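You operate a simulated robot arm through the tools that you are given. There is no shell and no other tool.

Carry out the task below with a simulated two-armed robot. There is one attempt and no reset: what you move stays moved.

JOB
Seal the purple sleeve and put it back on the shelf.
Fine: switch the sealer on, knob at the film on its label, one closing; the other sleeves stay unsealed where they are.

Only the result counts: the job must be done as asked and must still hold three seconds after the hand-in. Knocking over, shifting, dropping, spilling or breaking anything else fails it. A push-on lid holds only when it is set on centred and level and pressed home; a screw cap is set on level and turned clockwise until tight.

ROBOT AND FRAMES
Two 7-joint arms with fingered hands on one trunk that stands fixed in place. Base frame: the origin is at the foot of the trunk, x ahead of it, y to its left, z up. Lengths are in m, angles in degrees, forces in N, time in s.
The left shoulder is at [0.07, 0.139, 1.159], the right one opposite. With the tool pointing down near the work surface each hand reaches from about 0.1 to 0.7 m from the base axis, measured 20 degrees to its own side. Payload 3.9 kg a hand.
Tool frame (each hand has its own): the origin (TCP) lies between the finger pads and is the grasp point; the fingertips stand 0.029 m ahead of it; z points along the fingers, y is the line along which they close. Largest opening 0.1 m; the body of the gripper starts 0.034 m behind the TCP. The gripper is a hand of 5 fingers: y runs from the thumb to the fingers, the wrist lies at [-0.015, -0.105, -0.177] in the tool frame.
Orientation is that of the tool frame in the base frame, as a unit quaternion [x, y, z, w]. With the fingers straight down and the wrist toward the robot, the tool's x, y and z point along [0, 1, 0], [1, 0, 0] and [0, 0, -1] of the base frame.

CONTROLS
- The arms move only by the tool servo_tool. It takes "left_series", "right_series" or both (then of equal length, played together; a hand with none holds still); each is a list that holds one entry, the list of rows, each a list of 6 numbers: the shift along the tool's x, y, z in units of 20 mm (1.0 is 20 mm), then the turn, a rotation vector about the tool's x, y, z in units of 4 degrees (1.0 is 4 degrees). In form: [[[x, y, z, wx, wy, wz], ...]]. A call has 1 to 20 rows; each row shifts and turns the commanded pose from where the row before left it, along the tool's axes as they then stand. A call with a number of a shift or a turn outside -1 to 1 is refused whole. A row lasts 0.2 s, in which the tool goes at most 0.05 m and 8.6 degrees; a call with a longer step from one row to the next is refused whole. A pose out of reach is approached as far as the arm can. The call stops where the force on the tool passes 40 N (or 10 N more than at its start, if that is more) or the arm is blocked; 0.2 s more then pass. In this call time passes only in rows, and 0.2 s behind the last. The reply holds the time, the measured pose of the TCP, the force on the tool along the base axes, the opening and the grip force, in the units named above and with some noise, with the torque about the TCP (base axes, N m) and any sound that the robot's microphone picked up, and new pictures: "views" is both (left out), scene, wrist or none (wrist: the cameras of the hands that moved).
- Cameras (640 x 400 px; columns grow to the right, rows downward): "scene" is now at [0.1407, 0.0143, 1.5085]; the picture's right is [0.17, -0.99, 0.00], its down [-0.29, -0.05, -0.96] and it looks along [0.94, 0.16, -0.29] (base axes); focal length 214 px, centre (320, 200). "left" rides on the left gripper at [-0.065, -0.086, -0.121] in its tool frame; the picture's right is [-0.76, -0.31, 0.58], its down [0.59, -0.70, 0.40] and it looks along [0.28, 0.64, 0.71] (tool axes); focal length 247 px, centre (320, 200). "right" rides on the right gripper at [0.066, -0.086, -0.121] in its tool frame; the picture's right is [-0.76, 0.31, -0.58], its down [-0.59, -0.70, 0.40] and it looks along [-0.28, 0.64, 0.71] (tool axes); focal length 247 px, centre (320, 200). There is no depth. A picture from a camera that has moved, and an enlarged one, comes with that camera's place and axes in the base frame and with its lens.
- lift_body(by): slides the trunk up (or, below 0, down) by that many m; the arms and the scene camera ride with it, the base frame stays. It gives what a move gives, with no picture.
- set_fingers(index, middle, ring, little, thumb_bend, thumb_turn, hand): sets how far each is bent, from 0 (flat) to 100 (curled in); at 30 the hand is open as for a grip, at 70 the pads meet at the TCP. One left out holds its place. A second passes; each finger stops where it meets its share of the squeeze, and holds until it gets a number again. It is the only way to open and close the hand. It gives what a move gives, with no picture; readings hold the bend of each and the force on index, middle, ring, little, thumb and palm. thumb_turn goes from beside the hand (0) to across from the fingers (100), as for a grip.
- head_to(pan, tilt): turns the head with the scene camera to pan (to the left, within 86 degrees either way) and tilt (down, from -29 to 69), counted from straight ahead of the robot. It gives what a move gives, and a new picture of the scene camera.
- enlarge(camera, box): a new picture of the part [left, top, right, bottom] of that camera's present view, enlarged. It takes no simulated time.
- job_done(): hands the job in; it is judged then, once.

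Nothing tells you positions but the pictures and the camera data. Unless the task says otherwise, let go and move clear before handing in.

The tools are called after "Emit:" as name(argument=value, ...) on one line, values as JSON. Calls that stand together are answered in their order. servo_tool: Moves the arms, as the interface text tells. Its arguments: {"type":"object","properties":{"left_series":{"type":"array","items":{"type":"array","items":{"type":"array","items":{"type":"number"}}}},"right_series":{"type":"array","items":{"type":"array","items":{"type":"array","items":{"type":"number"}}}},"views":{"type":"string","enum":["both","scene","wrist","none"]}},"required":[]} The other tools are called the same way: lift_body (by) slides the trunk up or down; set_fingers (index, middle, ring, little, thumb_bend, thumb_turn, hand) moves the fingers one by one; head_to (pan, tilt) turns the head that bears the scene camera; enlarge (camera, box) takes an enlarged picture of a part of a camera's view; job_done () hands the job in.

At the start:

```text
t: 0.0
left_eef_pos: [0.4382, 0.2752, 1.5451]
left_ee_rot: [0.629, 0.777, 0.0, 0.0]
left_contact_force: [-0.3, 0.2, 0.4]
left_moment: [0.03, 0.0, 0.01]
left_width: 0.0998
left_grasp_force: 0.0
left_shape: jaw
left_bend: [30.0, 30.0, 30.0, 30.0, 30.0, 98.0]
left_finger forces: [0.1, 0.0, 0.1, 0.0, 0.0, 0.1]
right_eef_pos: [0.3521, -0.1017, 1.5452]
right_ee_rot: [0.629, 0.777, 0.0, 0.0]
right_contact_force: [0.9, 0.7, -0.1]
right_moment: [0.0, 0.0, 0.04]
right_width: 0.0996
right_grasp_force: 0.0
right_shape: jaw
right_bend: [30.0, 30.0, 30.0, 30.0, 30.0, 98.0]
right_finger forces: [0.0, 0.0, 0.1, 0.0, 0.0, 0.1]
trunk travel left (down, up): [-0.801, 0.039]
head pan, tilt: [9.5, 17.1]
```

scene: 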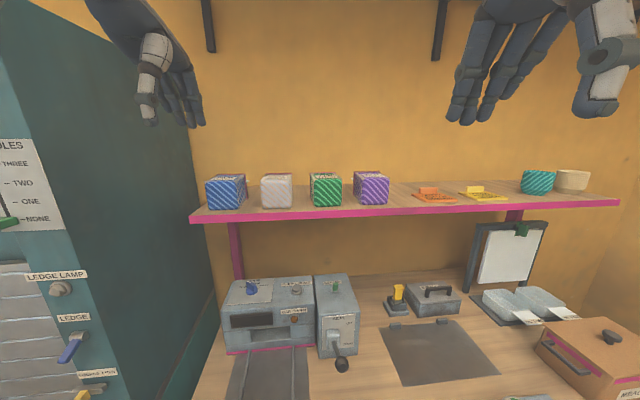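
right: 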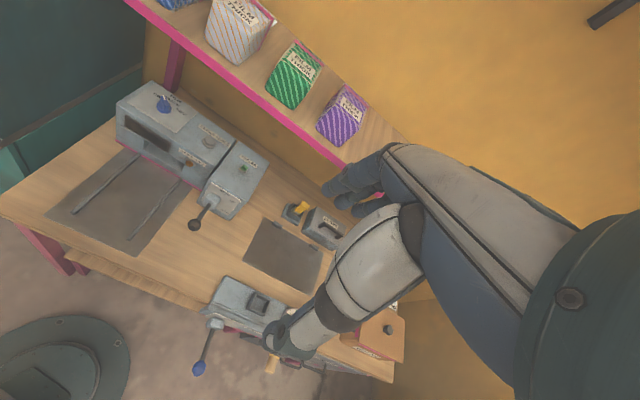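
left: 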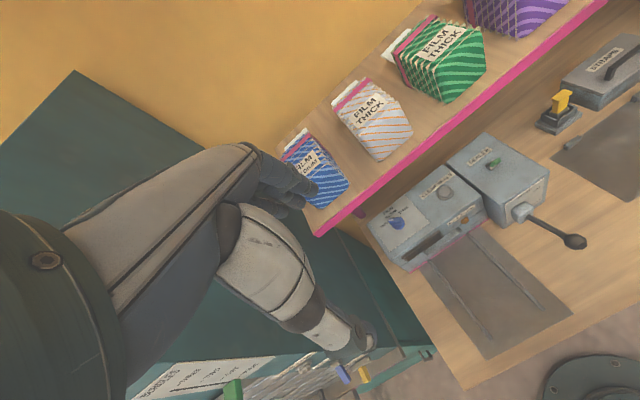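

I see a shelf with four sleeves (blue, white, green, purple) and a bench below it with several machines. I'll look closer at the labels before I move anything.

Emit:
enlarge(camera="scene", box=[200, 150, 420, 290])

Emit:
enlarge(camera="scene", box=[200, 260, 420, 400])

Emit:
enlarge(camera="right", box=[100, 60, 400, 250])

Emit:
enlarge(camera="right", box=[150, 230, 420, 400])

Emit:
enlarge(camera="left", box=[340, 100, 640, 290])

Emit:
head_to(pan=0, tilt=45)

```text
2.86 times, centred on (310, 220) of scene
camera zoom: at [0.1407, 0.0143, 1.5085], right [0.17, -0.99, 0.0], down [-0.29, -0.05, -0.96], along [0.94, 0.16, -0.29], focal length 613 px, centre (349, 143)
```

zoom: 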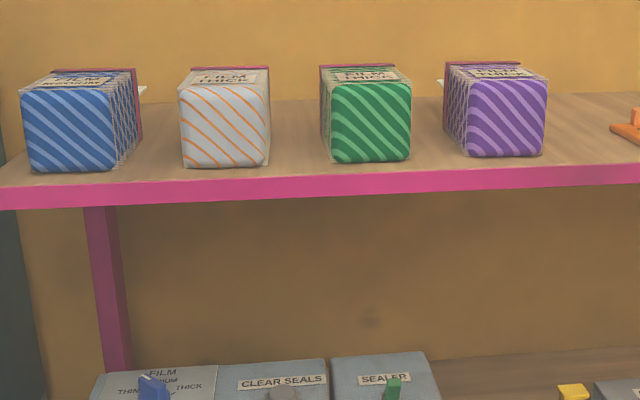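

```text
2.86 times, centred on (310, 330) of scene
camera zoom: at [0.1407, 0.0143, 1.5085], right [0.17, -0.99, 0.0], down [-0.29, -0.05, -0.96], along [0.94, 0.16, -0.29], focal length 613 px, centre (349, -171)
```

zoom: 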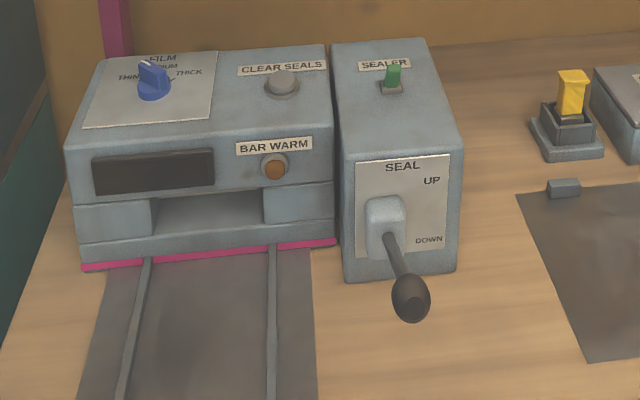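

```text
2.11 times, centred on (250, 155) of right
camera zoom: at [0.2554, -0.0557, 1.6673], right [0.46, -0.68, 0.58], down [-0.57, -0.72, -0.4], along [0.69, -0.14, -0.71], focal length 520 px, centre (467, 295)
```

zoom: 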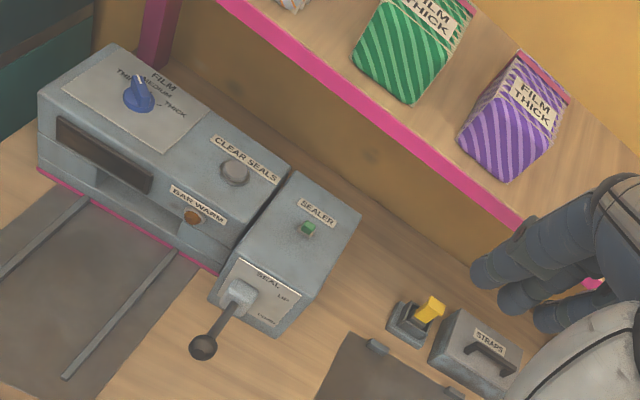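

```text
2.35 times, centred on (285, 315) of right
camera zoom: at [0.2554, -0.0557, 1.6673], right [0.46, -0.68, 0.58], down [-0.57, -0.72, -0.4], along [0.69, -0.14, -0.71], focal length 581 px, centre (402, -71)
```

zoom: 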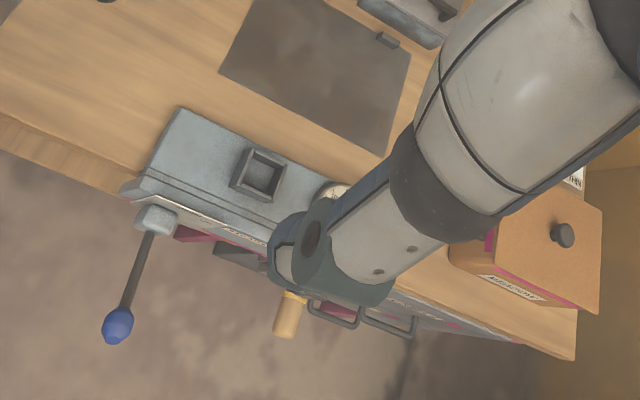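

```text
2.11 times, centred on (490, 195) of left
camera zoom: at [0.3681, 0.1939, 1.6664], right [-0.14, -0.8, -0.58], down [-0.81, 0.43, -0.4], along [0.57, 0.41, -0.71], focal length 520 px, centre (-38, 210)
```

zoom: 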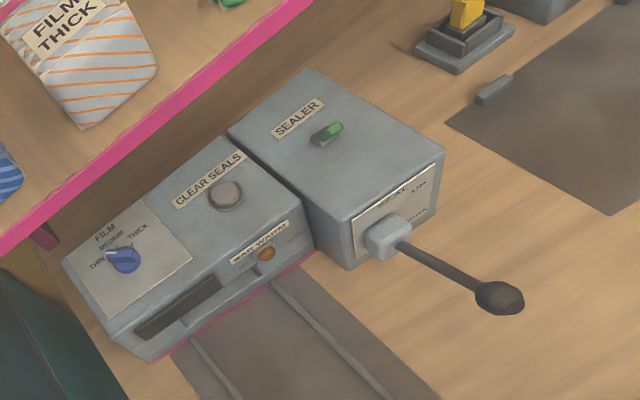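

```text
t: 0.9
left_eef_pos: [0.4378, 0.2753, 1.5456]
left_ee_rot: [0.63, 0.777, 0.001, 0.001]
left_contact_force: [-0.8, -0.4, 0.6]
left_moment: [0.03, 0.0, -0.02]
left_width: 0.0999
left_grasp_force: 0.1
left_shape: jaw
left_bend: [30.0, 30.0, 30.0, 30.0, 30.0, 98.0]
left_finger forces: [0.0, 0.1, 0.0, 0.1, 0.0, 0.0]
right_eef_pos: [0.3518, -0.101, 1.5454]
right_ee_rot: [0.629, 0.777, 0.0, 0.0]
right_contact_force: [0.5, -0.6, -0.7]
right_moment: [0.03, -0.02, 0.02]
right_width: 0.0997
right_grasp_force: 0.0
right_shape: jaw
right_bend: [30.0, 30.0, 30.0, 30.0, 30.0, 98.0]
right_finger forces: [0.1, 0.0, 0.0, 0.0, 0.0, 0.0]
trunk travel left (down, up): [-0.801, 0.039]
head pan, tilt: [0.0, 45.0]
camera scene: at [0.1299, -0.001, 1.4651], right [0.0, -1.0, 0.0], down [-0.71, 0.0, -0.71], along [0.71, 0.0, -0.71], focal length 214 px, centre (320, 200)
```

scene: 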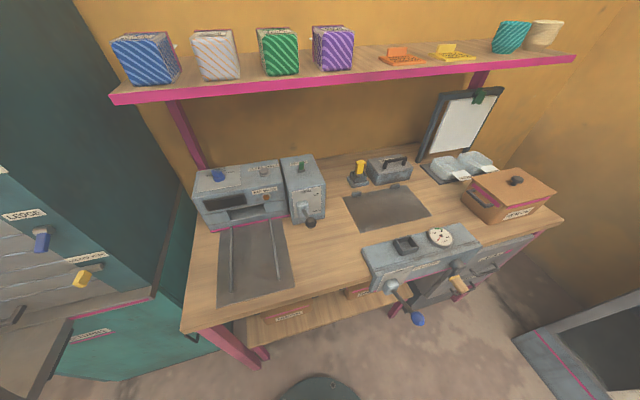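

The bench holds a sealer with a FILM knob, CLEAR SEALS button, BAR WARM lamp, SEALER switch and SEAL lever. Next I'll enlarge this view to measure the sealer and the sleeves.

Emit:
enlarge(camera="scene", box=[180, 140, 340, 240])

Emit:
enlarge(camera="scene", box=[180, 200, 340, 300])

Emit:
enlarge(camera="scene", box=[100, 10, 260, 110])

Emit:
enlarge(camera="scene", box=[240, 10, 400, 110])

Emit:
enlarge(camera="scene", box=[340, 140, 560, 330])

Emit:
enlarge(camera="left", box=[270, 0, 590, 200])

Emit:
enlarge(camera="right", box=[200, 0, 380, 150])

```text
4.00 times, centred on (260, 190) of scene
camera zoom: at [0.1299, -0.001, 1.4651], right [0.0, -1.0, 0.0], down [-0.71, 0.0, -0.71], along [0.71, 0.0, -0.71], focal length 858 px, centre (560, 240)
```

zoom: 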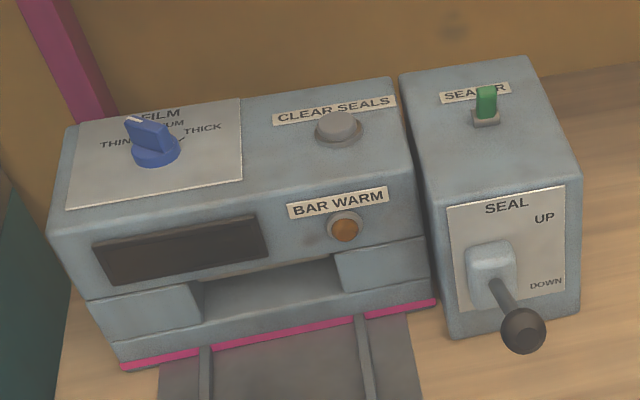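

```text
4.00 times, centred on (260, 250) of scene
camera zoom: at [0.1299, -0.001, 1.4651], right [0.0, -1.0, 0.0], down [-0.71, 0.0, -0.71], along [0.71, 0.0, -0.71], focal length 858 px, centre (560, 0)
```

zoom: 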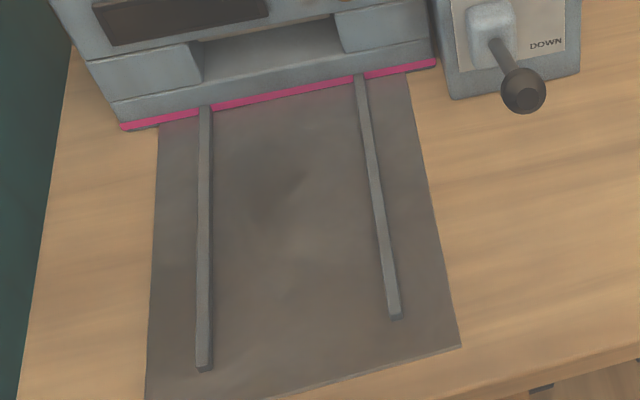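

```text
4.00 times, centred on (180, 60) of scene
camera zoom: at [0.1299, -0.001, 1.4651], right [0.0, -1.0, 0.0], down [-0.71, 0.0, -0.71], along [0.71, 0.0, -0.71], focal length 858 px, centre (880, 760)
```

zoom: 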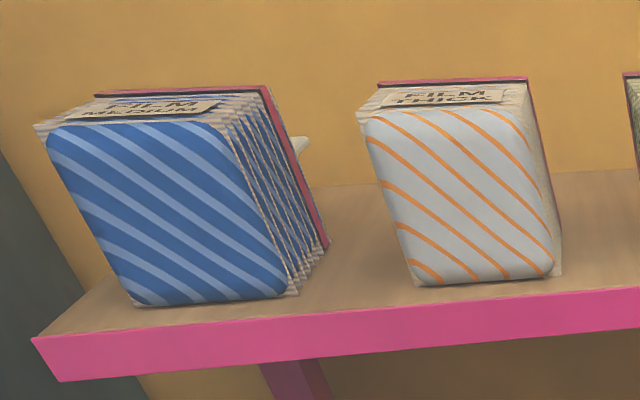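

```text
4.00 times, centred on (320, 60) of scene
camera zoom: at [0.1299, -0.001, 1.4651], right [0.0, -1.0, 0.0], down [-0.71, 0.0, -0.71], along [0.71, 0.0, -0.71], focal length 858 px, centre (320, 760)
```

zoom: 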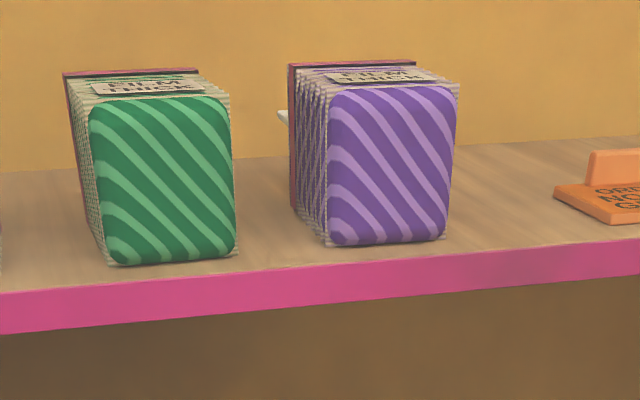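

```text
2.11 times, centred on (450, 235) of scene
camera zoom: at [0.1299, -0.001, 1.4651], right [0.0, -1.0, 0.0], down [-0.71, 0.0, -0.71], along [0.71, 0.0, -0.71], focal length 452 px, centre (46, 126)
```

zoom: 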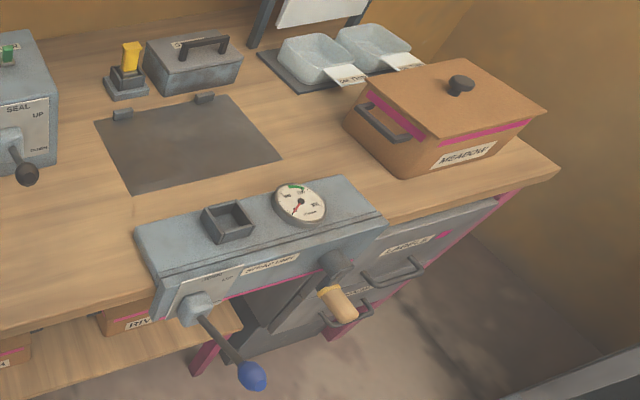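

```text
2.00 times, centred on (430, 100) of left
camera zoom: at [0.3681, 0.194, 1.6664], right [-0.14, -0.8, -0.58], down [-0.81, 0.43, -0.4], along [0.57, 0.41, -0.71], focal length 494 px, centre (100, 400)
```

zoom: 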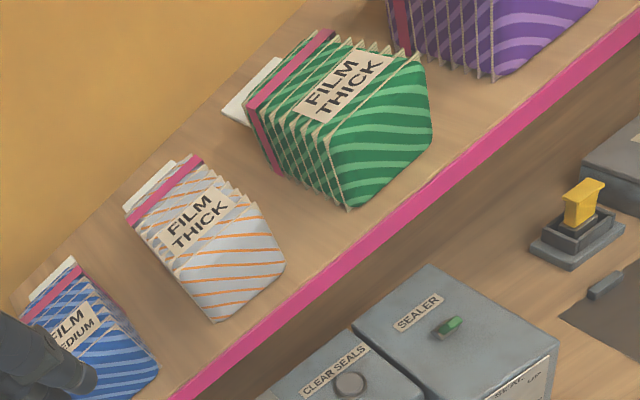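

```text
2.67 times, centred on (290, 75) of right
camera zoom: at [0.2553, -0.0557, 1.6674], right [0.46, -0.68, 0.58], down [-0.57, -0.72, -0.4], along [0.69, -0.14, -0.71], focal length 659 px, centre (400, 533)
```

zoom: 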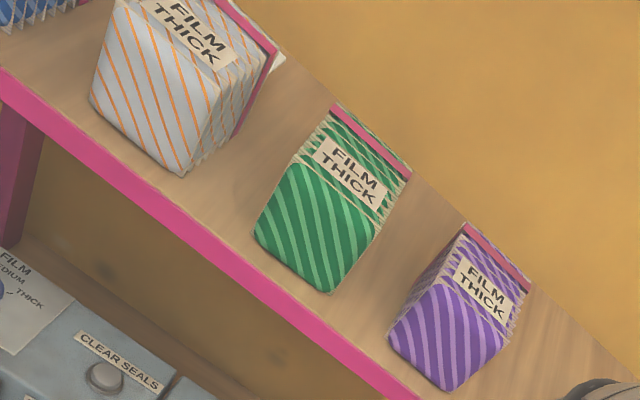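

The whole workstation is yawed about 16° to the left. The bench is at z≈0.86 and the shelf at z≈1.305, with the purple sleeve's front near (0.77, -0.05). I'll lower the left hand for a closer look at the sealer and yaw the right hand toward a side-on grasp.

Emit:
servo_tool(left_series=[[[0, 0, 1, 0, 0, 0], [0, 0, 1, 0, 0, 0], [0, 0, 1, 0, 0, 0], [0, 0, 1, 0, 0, 0], [0, 0, 1, 0, 0, 0], [0, 0, 1, 0, 0, 0], [0, 0, 1, 0, 0, 0], [0, 0, 1, 0, 0, 0], [0, 0, 1, 0, 0, 0], [0, 0, 1, 0, 0, 0], [0, 0, 1, 0, 0, 0], [0, 0, 1, 0, 0, 0], [0, 0, 0, 0, 0, 0], [0, 0, 0, 0, 0, 0], [0, 0, 0, 0, 0, 0], [0, 0, 0, 0, 0, 0], [0, 0, 0, 0, 0, 0], [0, 0, 0, 0, 0, 0], [0, 0, 0, 0, 0, 0], [0, 0, 0, 0, 0, 0]]], right_series=[[[0, 0.5, 0, 0, 0, 1], [0.035, 0.499, 0, 0, 0, 1], [0.07, 0.495, 0, 0, 0, 1], [0.104, 0.489, 0, 0, 0, 1], [0.138, 0.481, 0, 0, 0, 1], [0.171, 0.47, 0, 0, 0, 1], [0.203, 0.457, 0, 0, 0, 1], [0.235, 0.441, 0, 0, 0, 1], [0.265, 0.424, 0, 0, 0, 1], [0.294, 0.405, 0, 0, 0, 1], [0.321, 0.383, 0, 0, 0, 1], [0.347, 0.36, 0, 0, 0, 1], [0.372, 0.335, 0, 0, 0, 1], [0.394, 0.308, 0, 0, 0, 1], [0.415, 0.28, 0, 0, 0, 1], [0.433, 0.25, 0, 0, 0, 1], [0.449, 0.219, 0, 0, 0, 1], [0.464, 0.187, 0, 0, 0, 1], [0.476, 0.155, 0, 0, 0, 1], [0.485, 0.121, 0, 0, 0, 1]]])

```text
t: 5.1
left_eef_pos: [0.4403, 0.2762, 1.3076]
left_ee_rot: [0.63, 0.777, 0.0, 0.0]
left_contact_force: [0.5, 0.7, 0.7]
left_moment: [0.0, 0.03, -0.03]
left_width: 0.0999
left_grasp_force: 0.2
left_shape: jaw
left_bend: [30.0, 30.0, 30.0, 30.0, 30.0, 98.0]
left_finger forces: [0.1, 0.0, 0.0, 0.1, 0.0, 0.0]
right_eef_pos: [0.4218, -0.1026, 1.5516]
right_ee_rot: [0.818, 0.574, 0.022, 0.004]
right_contact_force: [-1.1, 0.0, 0.3]
right_moment: [-0.02, 0.0, -0.01]
right_width: 0.0998
right_grasp_force: 0.1
right_shape: jaw
right_bend: [30.0, 30.0, 30.0, 30.0, 30.0, 98.0]
right_finger forces: [0.0, 0.0, 0.1, 0.0, 0.0, 0.1]
right hand out of reach, approached as far as the arm can: row 8, 9, 10, 11, 12, 13, 14, 15, 16, 17, 18, 19, 20
trunk travel left (down, up): [-0.801, 0.039]
head pan, tilt: [0.0, 45.0]
camera scene: at [0.13, -0.0016, 1.465], right [0.0, -1.0, 0.0], down [-0.71, 0.0, -0.71], along [0.71, 0.0, -0.71], focal length 214 px, centre (320, 200)
camera right: at [0.36, -0.0147, 1.6729], right [0.01, -0.83, 0.56], down [-0.84, -0.31, -0.44], along [0.54, -0.47, -0.7], focal length 247 px, centre (320, 200)
camera left: at [0.3696, 0.1947, 1.4283], right [-0.14, -0.8, -0.58], down [-0.81, 0.43, -0.4], along [0.57, 0.41, -0.71], focal length 247 px, centre (320, 200)
```

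scene: 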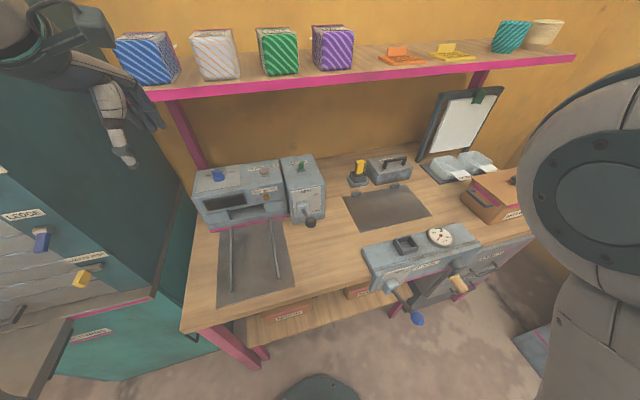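
right: 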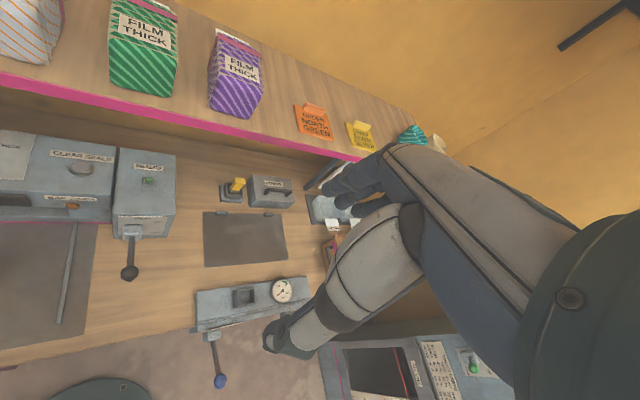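
left: 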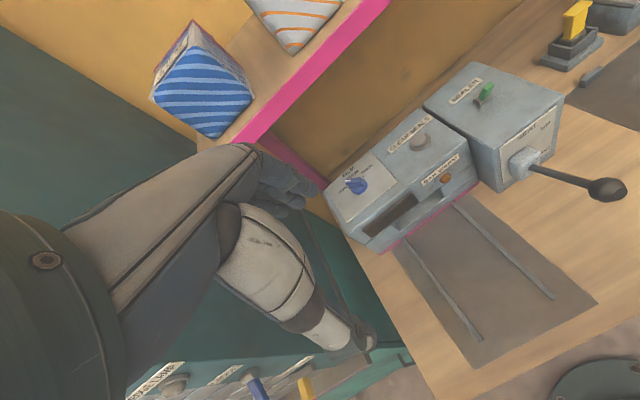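

The right arm hit its reach limit, so the high, fingers-down pose is too far. I'll lower the hand while pitching the fingers forward, and inspect the sealer through the left camera.

Emit:
enlarge(camera="left", box=[310, 50, 630, 250])

Emit:
enlarge(camera="right", box=[0, 0, 320, 200])

Emit:
servo_tool(right_series=[[[0, 0, 0.5, 0, 1, 0], [-0.035, 0, 0.499, 0, 1, 0], [-0.07, 0, 0.495, 0, 1, 0], [-0.104, 0, 0.489, 0, 1, 0], [-0.138, 0, 0.481, 0, 1, 0], [-0.171, 0, 0.47, 0, 1, 0], [-0.203, 0, 0.457, 0, 1, 0], [-0.235, 0, 0.441, 0, 1, 0], [-0.265, 0, 0.424, 0, 1, 0], [-0.294, 0, 0.405, 0, 1, 0], [-0.321, 0, 0.383, 0, 1, 0], [-0.347, 0, 0.36, 0, 1, 0], [-0.372, 0, 0.335, 0, 1, 0], [-0.394, 0, 0.308, 0, 1, 0], [-0.415, 0, 0.28, 0, 1, 0], [-0.433, 0, 0.25, 0, 1, 0], [-0.449, 0, 0.219, 0, 1, 0], [-0.464, 0, 0.187, 0, 1, 0], [-0.476, 0, 0.155, 0, 1, 0], [0, 0, 0, 0, 1, 0]]])

```text
2.00 times, centred on (470, 150) of left
camera zoom: at [0.3696, 0.1947, 1.4283], right [-0.14, -0.8, -0.58], down [-0.81, 0.43, -0.4], along [0.57, 0.41, -0.71], focal length 494 px, centre (20, 300)
```

zoom: 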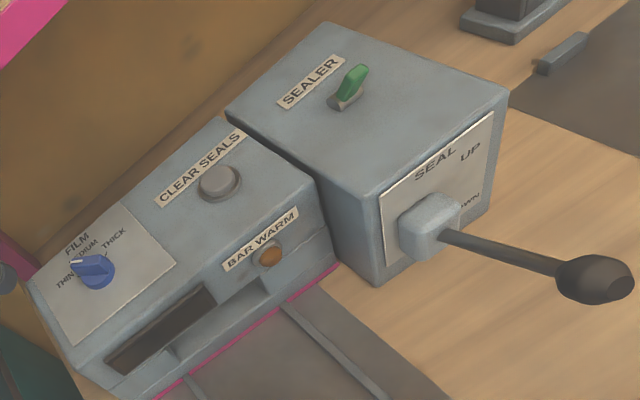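

```text
2.00 times, centred on (160, 100) of right
camera zoom: at [0.36, -0.0147, 1.6729], right [0.01, -0.83, 0.56], down [-0.84, -0.31, -0.44], along [0.54, -0.47, -0.7], focal length 494 px, centre (640, 400)
```

zoom: 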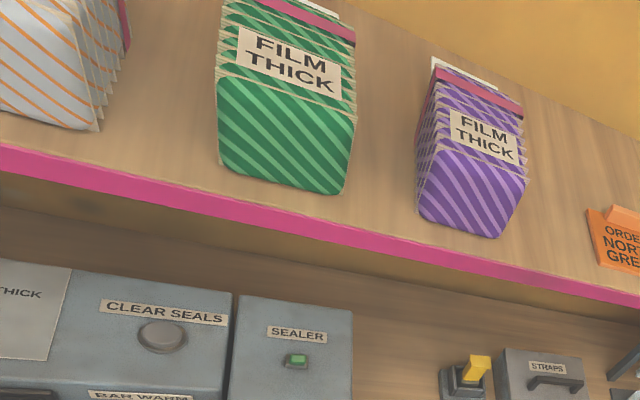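

```text
t: 9.3
left_eef_pos: [0.4397, 0.2753, 1.3074]
left_ee_rot: [0.629, 0.777, 0.0, 0.0]
left_contact_force: [0.4, 0.7, 0.3]
left_moment: [0.01, -0.06, 0.01]
left_width: 0.0994
left_grasp_force: 0.1
left_shape: jaw
left_bend: [30.0, 30.0, 30.0, 30.0, 30.0, 98.0]
left_finger forces: [0.0, 0.0, 0.0, 0.0, 0.0, 0.0]
right_eef_pos: [0.5674, -0.1694, 1.5025]
right_ee_rot: [0.66, 0.435, 0.498, -0.356]
right_contact_force: [0.4, 0.8, -0.4]
right_moment: [-0.01, 0.01, -0.01]
right_width: 0.0999
right_grasp_force: 0.0
right_shape: jaw
right_bend: [30.0, 30.0, 30.0, 30.0, 30.0, 98.0]
right_finger forces: [0.0, 0.0, 0.1, 0.0, 0.1, 0.0]
right hand out of reach, approached as far as the arm can: row 1, 2, 3, 4, 5, 6, 7, 8, 9, 10, 11, 12, 13, 14, 15, 16, 17, 18, 19, 20
trunk travel left (down, up): [-0.801, 0.039]
head pan, tilt: [0.0, 45.0]
camera scene: at [0.1301, -0.0013, 1.465], right [0.0, -1.0, 0.0], down [-0.71, 0.0, -0.71], along [0.71, 0.0, -0.71], focal length 214 px, centre (320, 200)
camera right: at [0.4552, -0.234, 1.6003], right [-0.01, -0.8, -0.6], down [-0.59, 0.49, -0.64], along [0.81, 0.35, -0.48], focal length 247 px, centre (320, 200)
```

scene: 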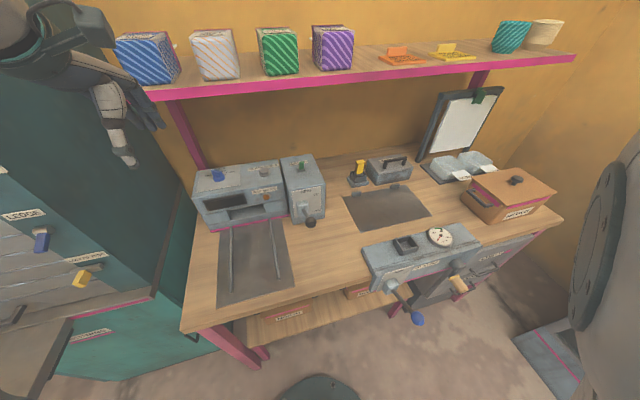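
right: 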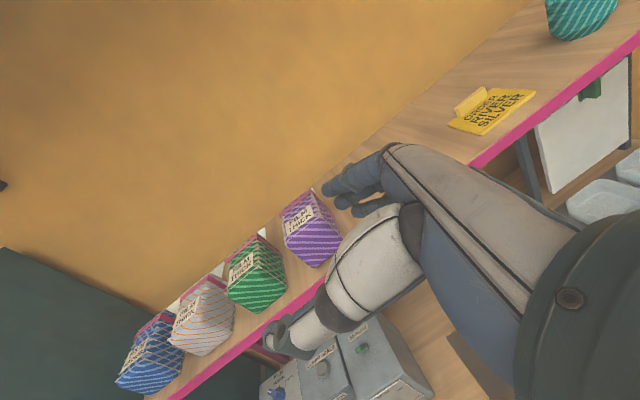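

The right fingers now point left. I'll lower the hand and yaw it so the fingers point forward.

Emit:
servo_tool(right_series=[[[-0.967, 0.037, 0.25, 0, 0, 0], [-0.967, 0.037, 0.25, 0, 0, 0], [-0.967, 0.037, 0.25, 0, 0, 0], [-0.967, 0.037, 0.25, 0, 0, 0], [-0.967, 0.037, 0.25, 0, 0, 0], [-0.967, 0.037, 0.25, 0, 0, 0], [0, 0, 0, -1, 0, 0], [0, 0, 0, -1, 0, 0], [0, 0, 0, -1, 0, 0], [0, 0, 0, -1, 0, 0], [0, 0, 0, -1, 0, 0], [0, 0, 0, -1, 0, 0], [0, 0, 0, -1, 0, 0], [0, 0, 0, -1, 0, 0], [0, 0, 0, -1, 0, 0], [0, 0, 0, -1, 0, 0], [0, 0, 0, -1, 0, 0], [0, 0, 0, -1, 0, 0], [0, 0, 0, -1, 0, 0]]])

```text
t: 13.3
left_eef_pos: [0.4405, 0.2767, 1.307]
left_ee_rot: [0.629, 0.778, 0.001, 0.0]
left_contact_force: [0.6, -1.4, 0.3]
left_moment: [0.04, -0.03, -0.02]
left_width: 0.1003
left_grasp_force: 0.1
left_shape: jaw
left_bend: [30.0, 30.0, 30.0, 30.0, 30.0, 98.0]
left_finger forces: [0.1, 0.0, 0.1, 0.0, 0.0, 0.0]
right_eef_pos: [0.6795, -0.2684, 1.4153]
right_ee_rot: [0.749, 0.173, 0.638, -0.04]
right_contact_force: [0.5, 0.2, 0.5]
right_moment: [-0.02, 0.04, 0.03]
right_width: 0.1
right_grasp_force: 0.0
right_shape: jaw
right_bend: [30.0, 30.0, 30.0, 30.0, 30.0, 98.0]
right_finger forces: [0.0, 0.0, 0.0, 0.1, 0.1, 0.0]
right hand out of reach, approached as far as the arm can: row 1, 2, 3, 5, 7, 8, 9, 10, 11, 12, 13, 14, 15, 16, 18, 19
trunk travel left (down, up): [-0.801, 0.039]
head pan, tilt: [0.0, 45.0]
camera scene: at [0.1306, -0.0018, 1.465], right [0.0, -1.0, 0.0], down [-0.71, 0.0, -0.71], along [0.71, 0.0, -0.71], focal length 214 px, centre (320, 200)
camera right: at [0.548, -0.2101, 1.4875], right [-0.54, -0.61, -0.58], down [0.08, 0.65, -0.76], along [0.83, -0.46, -0.3], focal length 247 px, centre (320, 200)
```

scene: 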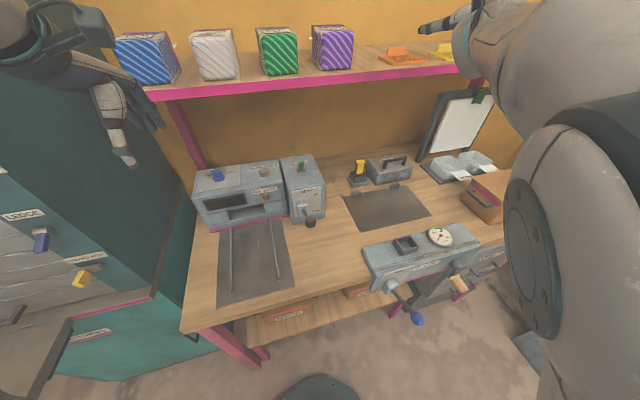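
right: 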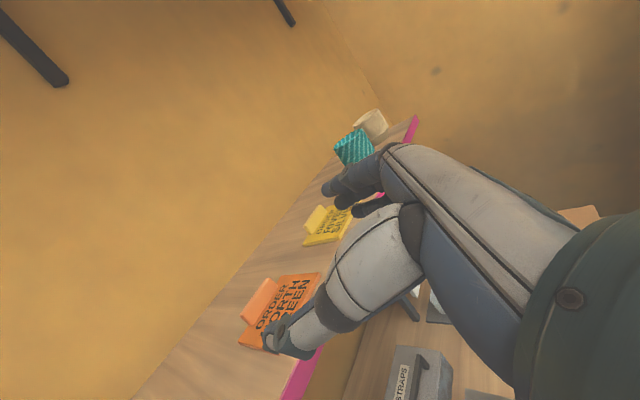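

The right fingers now point forward, aligned with the workstation. I'll raise the trunk slightly and move the right hand left toward the purple sleeve, staying short of the shelf.

Emit:
lift_body(by=0.037)

Emit:
servo_tool(right_series=[[[0.164, -0.98, 0, 0, 0, 0], [0.164, -0.98, 0, 0, 0, 0], [0.164, -0.98, 0, 0, 0, 0], [0.164, -0.98, 0, 0, 0, 0]]])

```text
t: 14.1
left_eef_pos: [0.44, 0.2768, 1.3436]
left_ee_rot: [0.629, 0.777, 0.001, 0.001]
left_contact_force: [-0.4, 0.5, 0.3]
left_moment: [-0.02, -0.02, 0.01]
left_width: 0.0997
left_grasp_force: 0.0
left_shape: jaw
left_bend: [30.0, 30.0, 30.0, 30.0, 30.0, 98.0]
left_finger forces: [0.0, 0.0, 0.1, 0.0, 0.1, 0.0]
right_eef_pos: [0.6795, -0.2706, 1.4499]
right_ee_rot: [0.752, 0.172, 0.635, -0.039]
right_contact_force: [0.7, -0.4, -0.3]
right_moment: [-0.02, -0.02, 0.03]
right_width: 0.1
right_grasp_force: 0.1
right_shape: jaw
right_bend: [30.0, 30.0, 30.0, 30.0, 30.0, 98.0]
right_finger forces: [0.1, 0.0, 0.0, 0.0, 0.0, 0.0]
trunk travel left (down, up): [-0.838, 0.002]
head pan, tilt: [0.0, 45.0]
```

```text
t: 15.1
left_eef_pos: [0.4408, 0.2772, 1.3434]
left_ee_rot: [0.63, 0.777, 0.001, 0.0]
left_contact_force: [0.5, -0.4, 1.0]
left_moment: [-0.03, -0.01, 0.02]
left_width: 0.0999
left_grasp_force: 0.0
left_shape: jaw
left_bend: [30.0, 30.0, 30.0, 30.0, 30.0, 98.0]
left_finger forces: [0.0, 0.1, 0.1, 0.0, 0.0, 0.1]
right_eef_pos: [0.6772, -0.2428, 1.4748]
right_ee_rot: [0.754, 0.175, 0.632, -0.041]
right_contact_force: [0.0, -0.2, 0.0]
right_moment: [0.02, 0.02, 0.01]
right_width: 0.0997
right_grasp_force: 0.1
right_shape: jaw
right_bend: [30.0, 30.0, 30.0, 30.0, 30.0, 98.0]
right_finger forces: [0.0, 0.1, 0.0, 0.0, 0.1, 0.0]
right hand out of reach, approached as far as the arm can: row 1, 2, 3, 4
trunk travel left (down, up): [-0.838, 0.002]
head pan, tilt: [0.0, 45.0]
camera scene: at [0.1299, -0.0009, 1.502], right [0.0, -1.0, 0.0], down [-0.71, 0.0, -0.71], along [0.71, 0.0, -0.71], focal length 214 px, centre (320, 200)
camera right: at [0.5468, -0.1842, 1.5492], right [-0.55, -0.61, -0.57], down [0.07, 0.65, -0.76], along [0.83, -0.46, -0.31], focal length 247 px, centre (320, 200)
```

scene: 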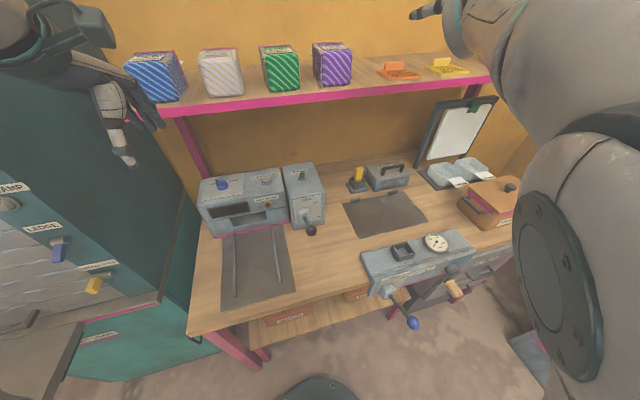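
right: 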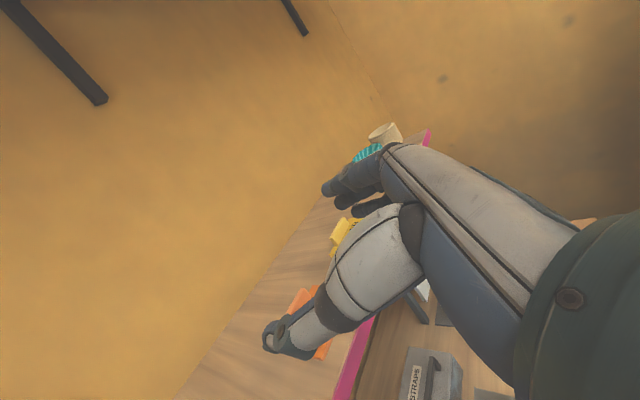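

For this approach the wrist offset suits the left arm better than the right. I'll bring the right hand back clear of the shelf and return it to a fingers-down pose.

Emit:
servo_tool(right_series=[[[-0.5, -0.3, -0.94, 0, 0, 0], [-0.5, -0.3, -0.94, 0, 0, 0], [-0.5, -0.3, -0.94, 0.99, -0.92, -1.0], [-0.5, -0.3, -0.94, 0.99, -0.92, -1.0], [0, 0, 0, 0.99, -0.92, -1.0], [0, 0, 0, 0.99, -0.92, -1.0], [0, 0, 0, 0.99, -0.92, -1.0], [0, 0, 0, 0.99, -0.92, -1.0], [0, 0, 0, 0.99, -0.92, -1.0], [0, 0, 0, 0.99, -0.92, -1.0], [0, 0, 0, 0.99, -0.92, -1.0], [0, 0, 0, 0.99, -0.92, -1.0], [0, 0, 0, 0.99, -0.92, -1.0], [0, 0, 0, 0.99, -0.92, -1.0], [0, 0, 0, 0.99, -0.92, -1.0]]])

```text
t: 18.3
left_eef_pos: [0.4404, 0.2754, 1.3433]
left_ee_rot: [0.629, 0.777, 0.0, 0.001]
left_contact_force: [0.4, -1.0, -0.6]
left_moment: [0.0, 0.02, 0.0]
left_width: 0.0997
left_grasp_force: 0.0
left_shape: jaw
left_bend: [30.0, 30.0, 30.0, 30.0, 30.0, 98.0]
left_finger forces: [0.0, 0.0, 0.0, 0.0, 0.0, 0.0]
right_eef_pos: [0.6607, -0.2621, 1.4578]
right_ee_rot: [0.706, 0.693, 0.147, 0.009]
right_contact_force: [-0.5, -1.0, 0.1]
right_moment: [0.01, 0.03, -0.02]
right_width: 0.0999
right_grasp_force: 0.0
right_shape: jaw
right_bend: [30.0, 30.0, 30.0, 30.0, 30.0, 98.0]
right_finger forces: [0.0, 0.1, 0.0, 0.1, 0.0, 0.0]
right hand out of reach, approached as far as the arm can: row 1, 2, 3, 4
trunk travel left (down, up): [-0.838, 0.002]
head pan, tilt: [0.0, 45.0]
camera scene: at [0.1313, -0.0014, 1.5019], right [0.0, -1.0, 0.0], down [-0.71, 0.0, -0.71], along [0.71, 0.0, -0.71], focal length 214 px, centre (320, 200)
camera right: at [0.5513, -0.2178, 1.5697], right [0.17, -0.86, 0.47], down [-0.6, -0.47, -0.65], along [0.78, -0.17, -0.6], focal length 247 px, centre (320, 200)
```

scene: 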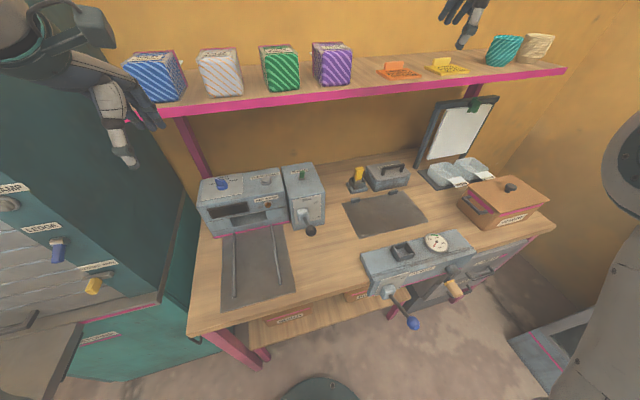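
right: 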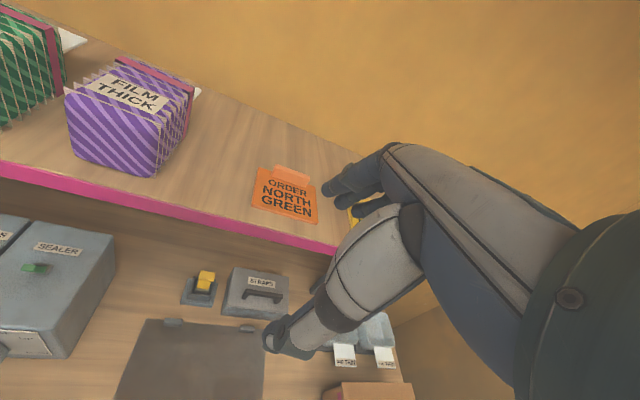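

The right hand is nearly fingers-down again. I'll pull it back and start reorienting the left hand, fingers forward and thumb to the left, for the shelf grasp.

Emit:
servo_tool(right_series=[[[-0.2, -1, -0.09, 0, 0, 0], [-0.2, -1, -0.09, 0, 0, 0], [-0.2, -1, -0.09, 0, 0, 0], [-0.2, -1, -0.09, 0, 0, 0], [-0.2, -1, -0.09, 0, 0, 0], [-0.2, -1, -0.09, 0, 0, 0], [-0.2, -1, -0.09, 0, 0, 0], [-0.2, -1, -0.09, 0, 0, 0], [-0.2, -1, -0.09, 0, 0, 0], [-0.2, -1, -0.09, 0, 0, 0], [-0.2, -1, -0.09, 0, 0, 0], [-0.2, -1, -0.09, 0, 0, 0], [-0.2, -1, -0.09, 0, 0, 0], [0, 0, 0, 0, 0, 0], [0, 0, 0, 0, 0, 0]]], left_series=[[[-0.98, 0.12, -0.375, 0, 0, 0], [-0.98, 0.12, -0.375, 0, 0, 0], [-0.98, 0.12, -0.375, 0, 0, 0], [-0.98, 0.12, -0.375, 0, 0, 0], [-0.98, 0.12, -0.375, 0, 0, 0], [-0.98, 0.12, -0.375, 0, 0, 0], [-0.98, 0.12, -0.375, 0, 0, 0], [-0.98, 0.12, -0.375, 0, 0, 0], [0, 0, 0, -0.92, 1, 0.92], [0, 0, 0, -0.92, 1, 0.92], [0, 0, 0, -0.92, 1, 0.92], [0, 0, 0, -0.92, 1, 0.92], [0, 0, 0, -0.92, 1, 0.92], [0, 0, 0, -0.92, 1, 0.92], [0, 0, 0, -0.92, 1, 0.92]]])

```text
t: 21.5
left_eef_pos: [0.4909, 0.1282, 1.4043]
left_ee_rot: [0.749, 0.577, 0.321, -0.047]
left_contact_force: [-1.1, -0.1, 0.0]
left_moment: [-0.02, 0.03, -0.01]
left_width: 0.0996
left_grasp_force: 0.1
left_shape: jaw
left_bend: [30.0, 30.0, 30.0, 30.0, 30.0, 98.0]
left_finger forces: [0.0, 0.0, 0.1, 0.0, 0.0, 0.0]
right_eef_pos: [0.4336, -0.3523, 1.4338]
right_ee_rot: [0.706, 0.692, 0.151, 0.006]
right_contact_force: [0.9, 1.0, 0.0]
right_moment: [0.0, -0.01, 0.03]
right_width: 0.1
right_grasp_force: 0.0
right_shape: jaw
right_bend: [30.0, 30.0, 30.0, 30.0, 30.0, 98.0]
right_finger forces: [0.0, 0.0, 0.0, 0.0, 0.0, 0.0]
right hand out of reach, approached as far as the arm can: row 8, 9, 10, 11, 12, 13
trunk travel left (down, up): [-0.838, 0.002]
head pan, tilt: [0.0, 45.0]
camera scene: at [0.1299, -0.0006, 1.5021], right [0.0, -1.0, 0.0], down [-0.71, 0.0, -0.71], along [0.71, 0.0, -0.71], focal length 214 px, centre (320, 200)
camera right: at [0.325, -0.3086, 1.5454], right [0.17, -0.87, 0.46], down [-0.6, -0.47, -0.65], along [0.78, -0.16, -0.6], focal length 247 px, centre (320, 200)
camera left: at [0.3544, 0.0488, 1.4386], right [-0.12, -0.28, -0.95], down [-0.38, 0.9, -0.21], along [0.92, 0.34, -0.22], focal length 247 px, centre (320, 200)
```

scene: 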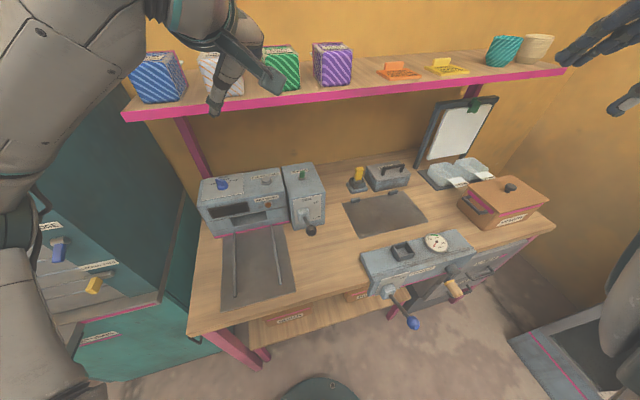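
right: 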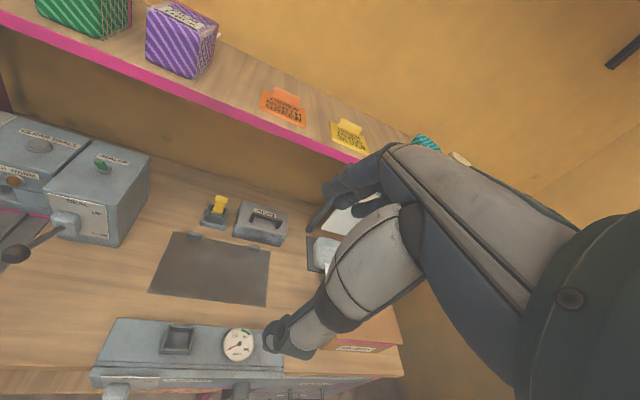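
left: 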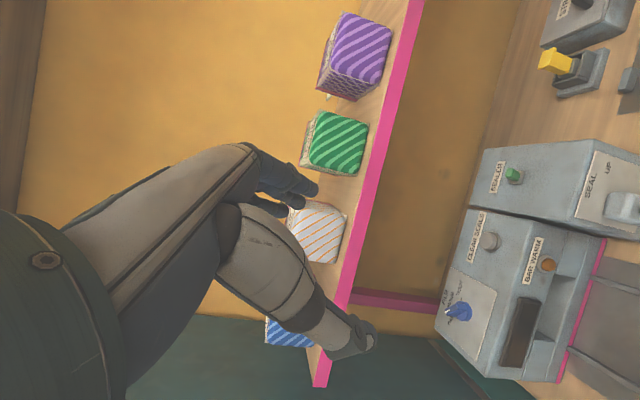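

The left rotation is working, so I'll finish it.

Emit:
servo_tool(left_series=[[[0, 0, 0, -0.92, 1, 0.92], [0, 0, 0, -0.92, 1, 0.92], [0, 0, 0, -0.92, 1, 0.92], [0, 0, 0, -0.92, 1, 0.92], [0, 0, 0, -0.92, 1, 0.92], [0, 0, 0, -0.92, 1, 0.92], [0, 0, 0, -0.92, 1, 0.92], [0, 0, 0, -0.92, 1, 0.92], [0, 0, 0, -0.92, 1, 0.92], [0, 0, 0, -0.92, 1, 0.92], [0, 0, 0, -0.92, 1, 0.92]]])

```text
t: 23.9
left_eef_pos: [0.4907, 0.1283, 1.4042]
left_ee_rot: [0.696, 0.096, 0.705, -0.103]
left_contact_force: [0.2, -0.5, 0.7]
left_moment: [0.03, 0.0, -0.02]
left_width: 0.0999
left_grasp_force: 0.0
left_shape: jaw
left_bend: [30.0, 30.0, 30.0, 30.0, 30.0, 98.0]
left_finger forces: [0.0, 0.0, 0.1, 0.0, 0.1, 0.0]
right_eef_pos: [0.4345, -0.3507, 1.435]
right_ee_rot: [0.705, 0.693, 0.151, 0.006]
right_contact_force: [-0.5, 0.3, -0.4]
right_moment: [0.01, 0.01, 0.0]
right_width: 0.1001
right_grasp_force: 0.1
right_shape: jaw
right_bend: [30.0, 30.0, 30.0, 30.0, 30.0, 98.0]
right_finger forces: [0.0, 0.1, 0.1, 0.1, 0.0, 0.0]
trunk travel left (down, up): [-0.838, 0.002]
head pan, tilt: [0.0, 45.0]
camera scene: at [0.1296, -0.0005, 1.5021], right [0.0, -1.0, 0.0], down [-0.71, 0.0, -0.71], along [0.71, 0.0, -0.71], focal length 214 px, centre (320, 200)
camera left: at [0.3516, 0.1773, 1.3381], right [0.48, 0.46, -0.75], down [0.18, 0.78, 0.6], along [0.86, -0.42, 0.29], focal length 247 px, centre (320, 200)
```

scene: 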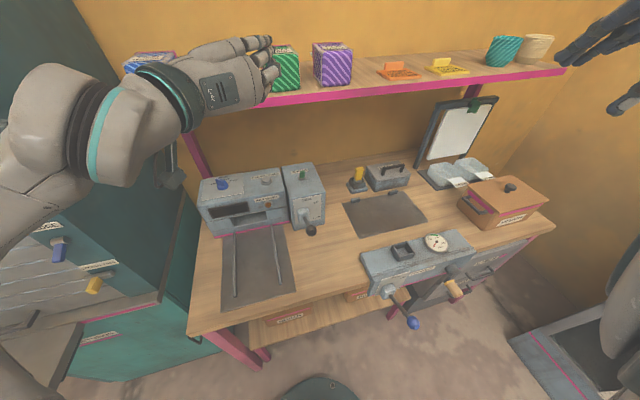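
left: 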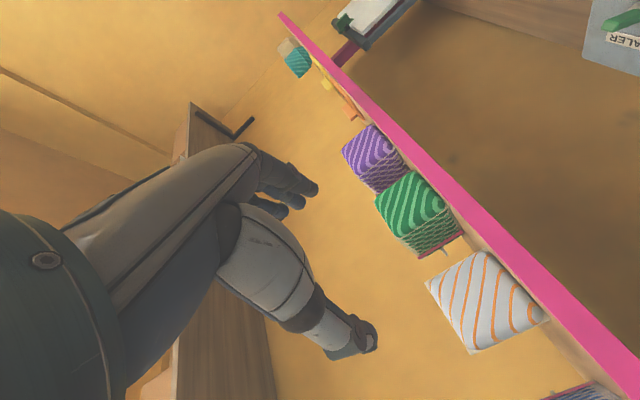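

The left hand now points along the workstation's forward direction with no reach trouble. Next I need a precise pose for the purple sleeve.

Emit:
enlarge(camera="right", box=[80, 0, 280, 125])

Emit:
enlarge(camera="left", box=[300, 80, 500, 280])

Emit:
head_to(pan=-4, tilt=12)

Emit:
enlarge(camera="scene", box=[210, 150, 410, 275])

```text
3.20 times, centred on (180, 62) of right
camera zoom: at [0.3247, -0.3081, 1.5456], right [0.17, -0.87, 0.46], down [-0.6, -0.47, -0.65], along [0.78, -0.16, -0.6], focal length 790 px, centre (768, 640)
```

zoom: 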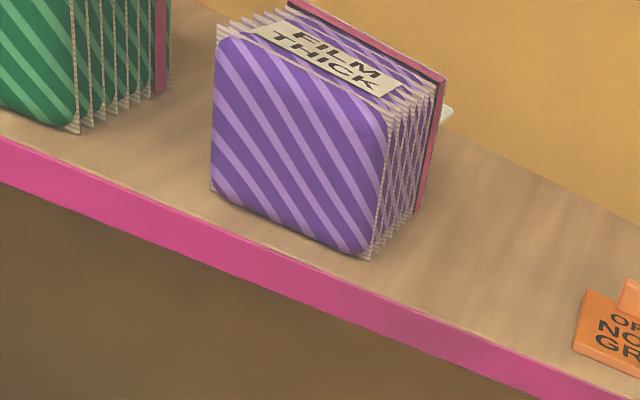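

```text
2.00 times, centred on (400, 180) of left
camera zoom: at [0.3516, 0.1773, 1.3381], right [0.48, 0.46, -0.75], down [0.18, 0.78, 0.6], along [0.86, -0.42, 0.29], focal length 494 px, centre (160, 240)
```

zoom: 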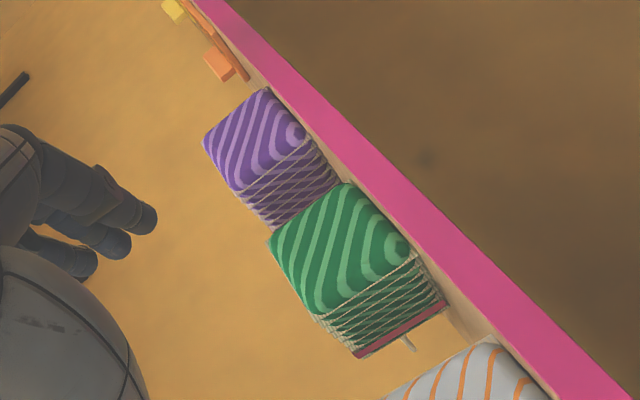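

```text
t: 24.9
left_eef_pos: [0.4918, 0.1263, 1.4044]
left_ee_rot: [0.697, 0.097, 0.703, -0.104]
left_contact_force: [0.2, 0.3, 0.3]
left_moment: [0.02, -0.03, 0.02]
left_width: 0.0998
left_grasp_force: 0.1
left_shape: jaw
left_bend: [30.0, 30.0, 30.0, 30.0, 30.0, 98.0]
left_finger forces: [0.1, 0.0, 0.1, 0.0, 0.0, 0.0]
right_eef_pos: [0.4342, -0.3519, 1.4343]
right_ee_rot: [0.705, 0.693, 0.151, 0.006]
right_contact_force: [-0.5, 0.4, -0.7]
right_moment: [0.02, 0.01, 0.0]
right_width: 0.0999
right_grasp_force: 0.1
right_shape: jaw
right_bend: [30.0, 30.0, 30.0, 30.0, 30.0, 98.0]
right_finger forces: [0.0, 0.0, 0.1, 0.1, 0.0, 0.0]
trunk travel left (down, up): [-0.838, 0.002]
head pan, tilt: [-4.0, 12.0]
camera scene: at [0.1416, -0.0076, 1.5537], right [-0.07, -1.0, 0.0], down [-0.21, 0.01, -0.98], along [0.98, -0.07, -0.21], focal length 214 px, centre (320, 200)
```

scene: 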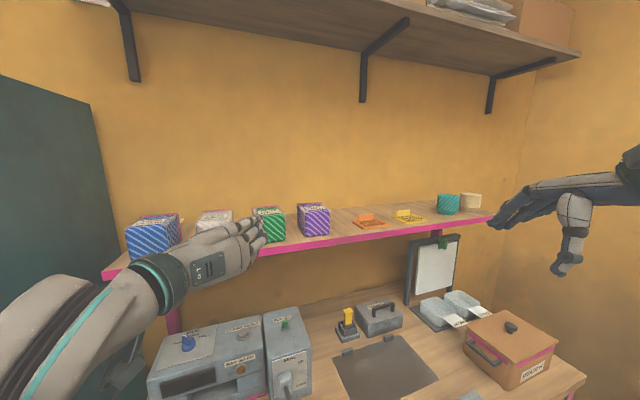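

```text
3.20 times, centred on (310, 212) of scene
camera zoom: at [0.1416, -0.0076, 1.5537], right [-0.07, -1.0, 0.0], down [-0.21, 0.01, -0.98], along [0.98, -0.07, -0.21], focal length 686 px, centre (352, 160)
```

zoom: 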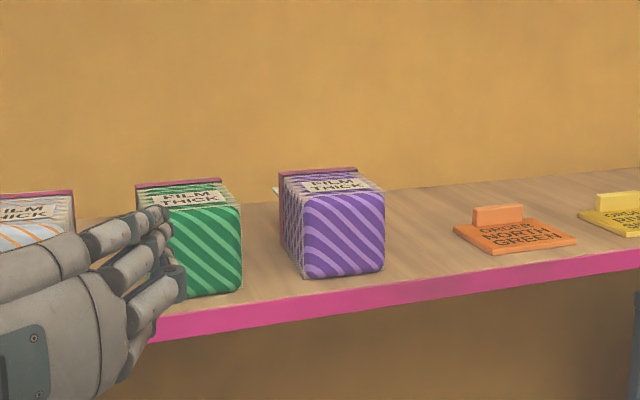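

The sleeve comes out at about 0.078 wide, 0.075 tall and 0.105 long, on the shelf at z≈1.314. Its front centre is near (0.752, -0.042) with a yaw of about 14°. I'll check the spread of the fingers before approaching.

Emit:
enlarge(camera="scene", box=[180, 190, 290, 300])

Emit:
enlarge(camera="left", box=[200, 130, 400, 370])

Emit:
enlarge(camera="right", box=[0, 0, 120, 75])

```text
3.64 times, centred on (235, 245) of scene
camera zoom: at [0.1416, -0.0076, 1.5537], right [-0.07, -1.0, 0.0], down [-0.21, 0.01, -0.98], along [0.98, -0.07, -0.21], focal length 780 px, centre (629, 36)
```

zoom: 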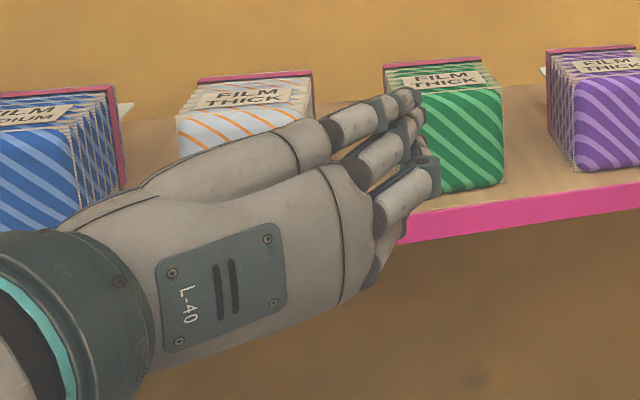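

```text
1.67 times, centred on (300, 250) of left
camera zoom: at [0.3518, 0.1765, 1.3382], right [0.47, 0.46, -0.75], down [0.18, 0.78, 0.6], along [0.86, -0.42, 0.29], focal length 412 px, centre (353, 117)
```

zoom: 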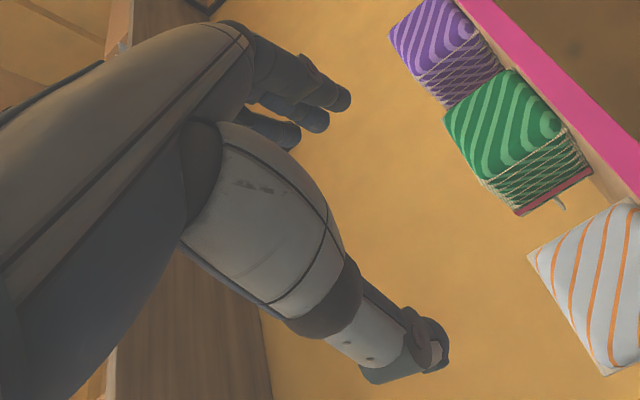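

```text
5.33 times, centred on (60, 38) of right
camera zoom: at [0.3251, -0.3089, 1.5453], right [0.17, -0.87, 0.46], down [-0.6, -0.47, -0.65], along [0.78, -0.16, -0.6], focal length 1317 px, centre (1707, 1067)
```

zoom: 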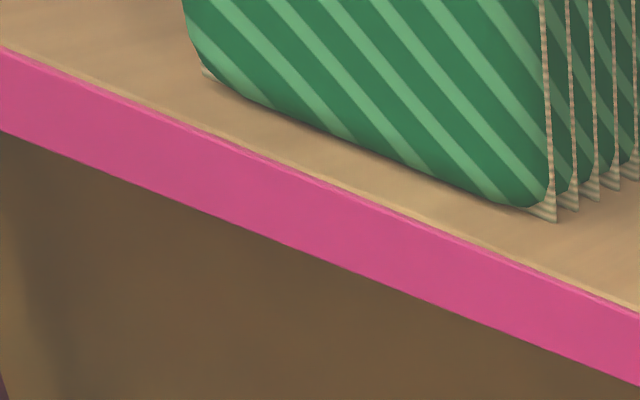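

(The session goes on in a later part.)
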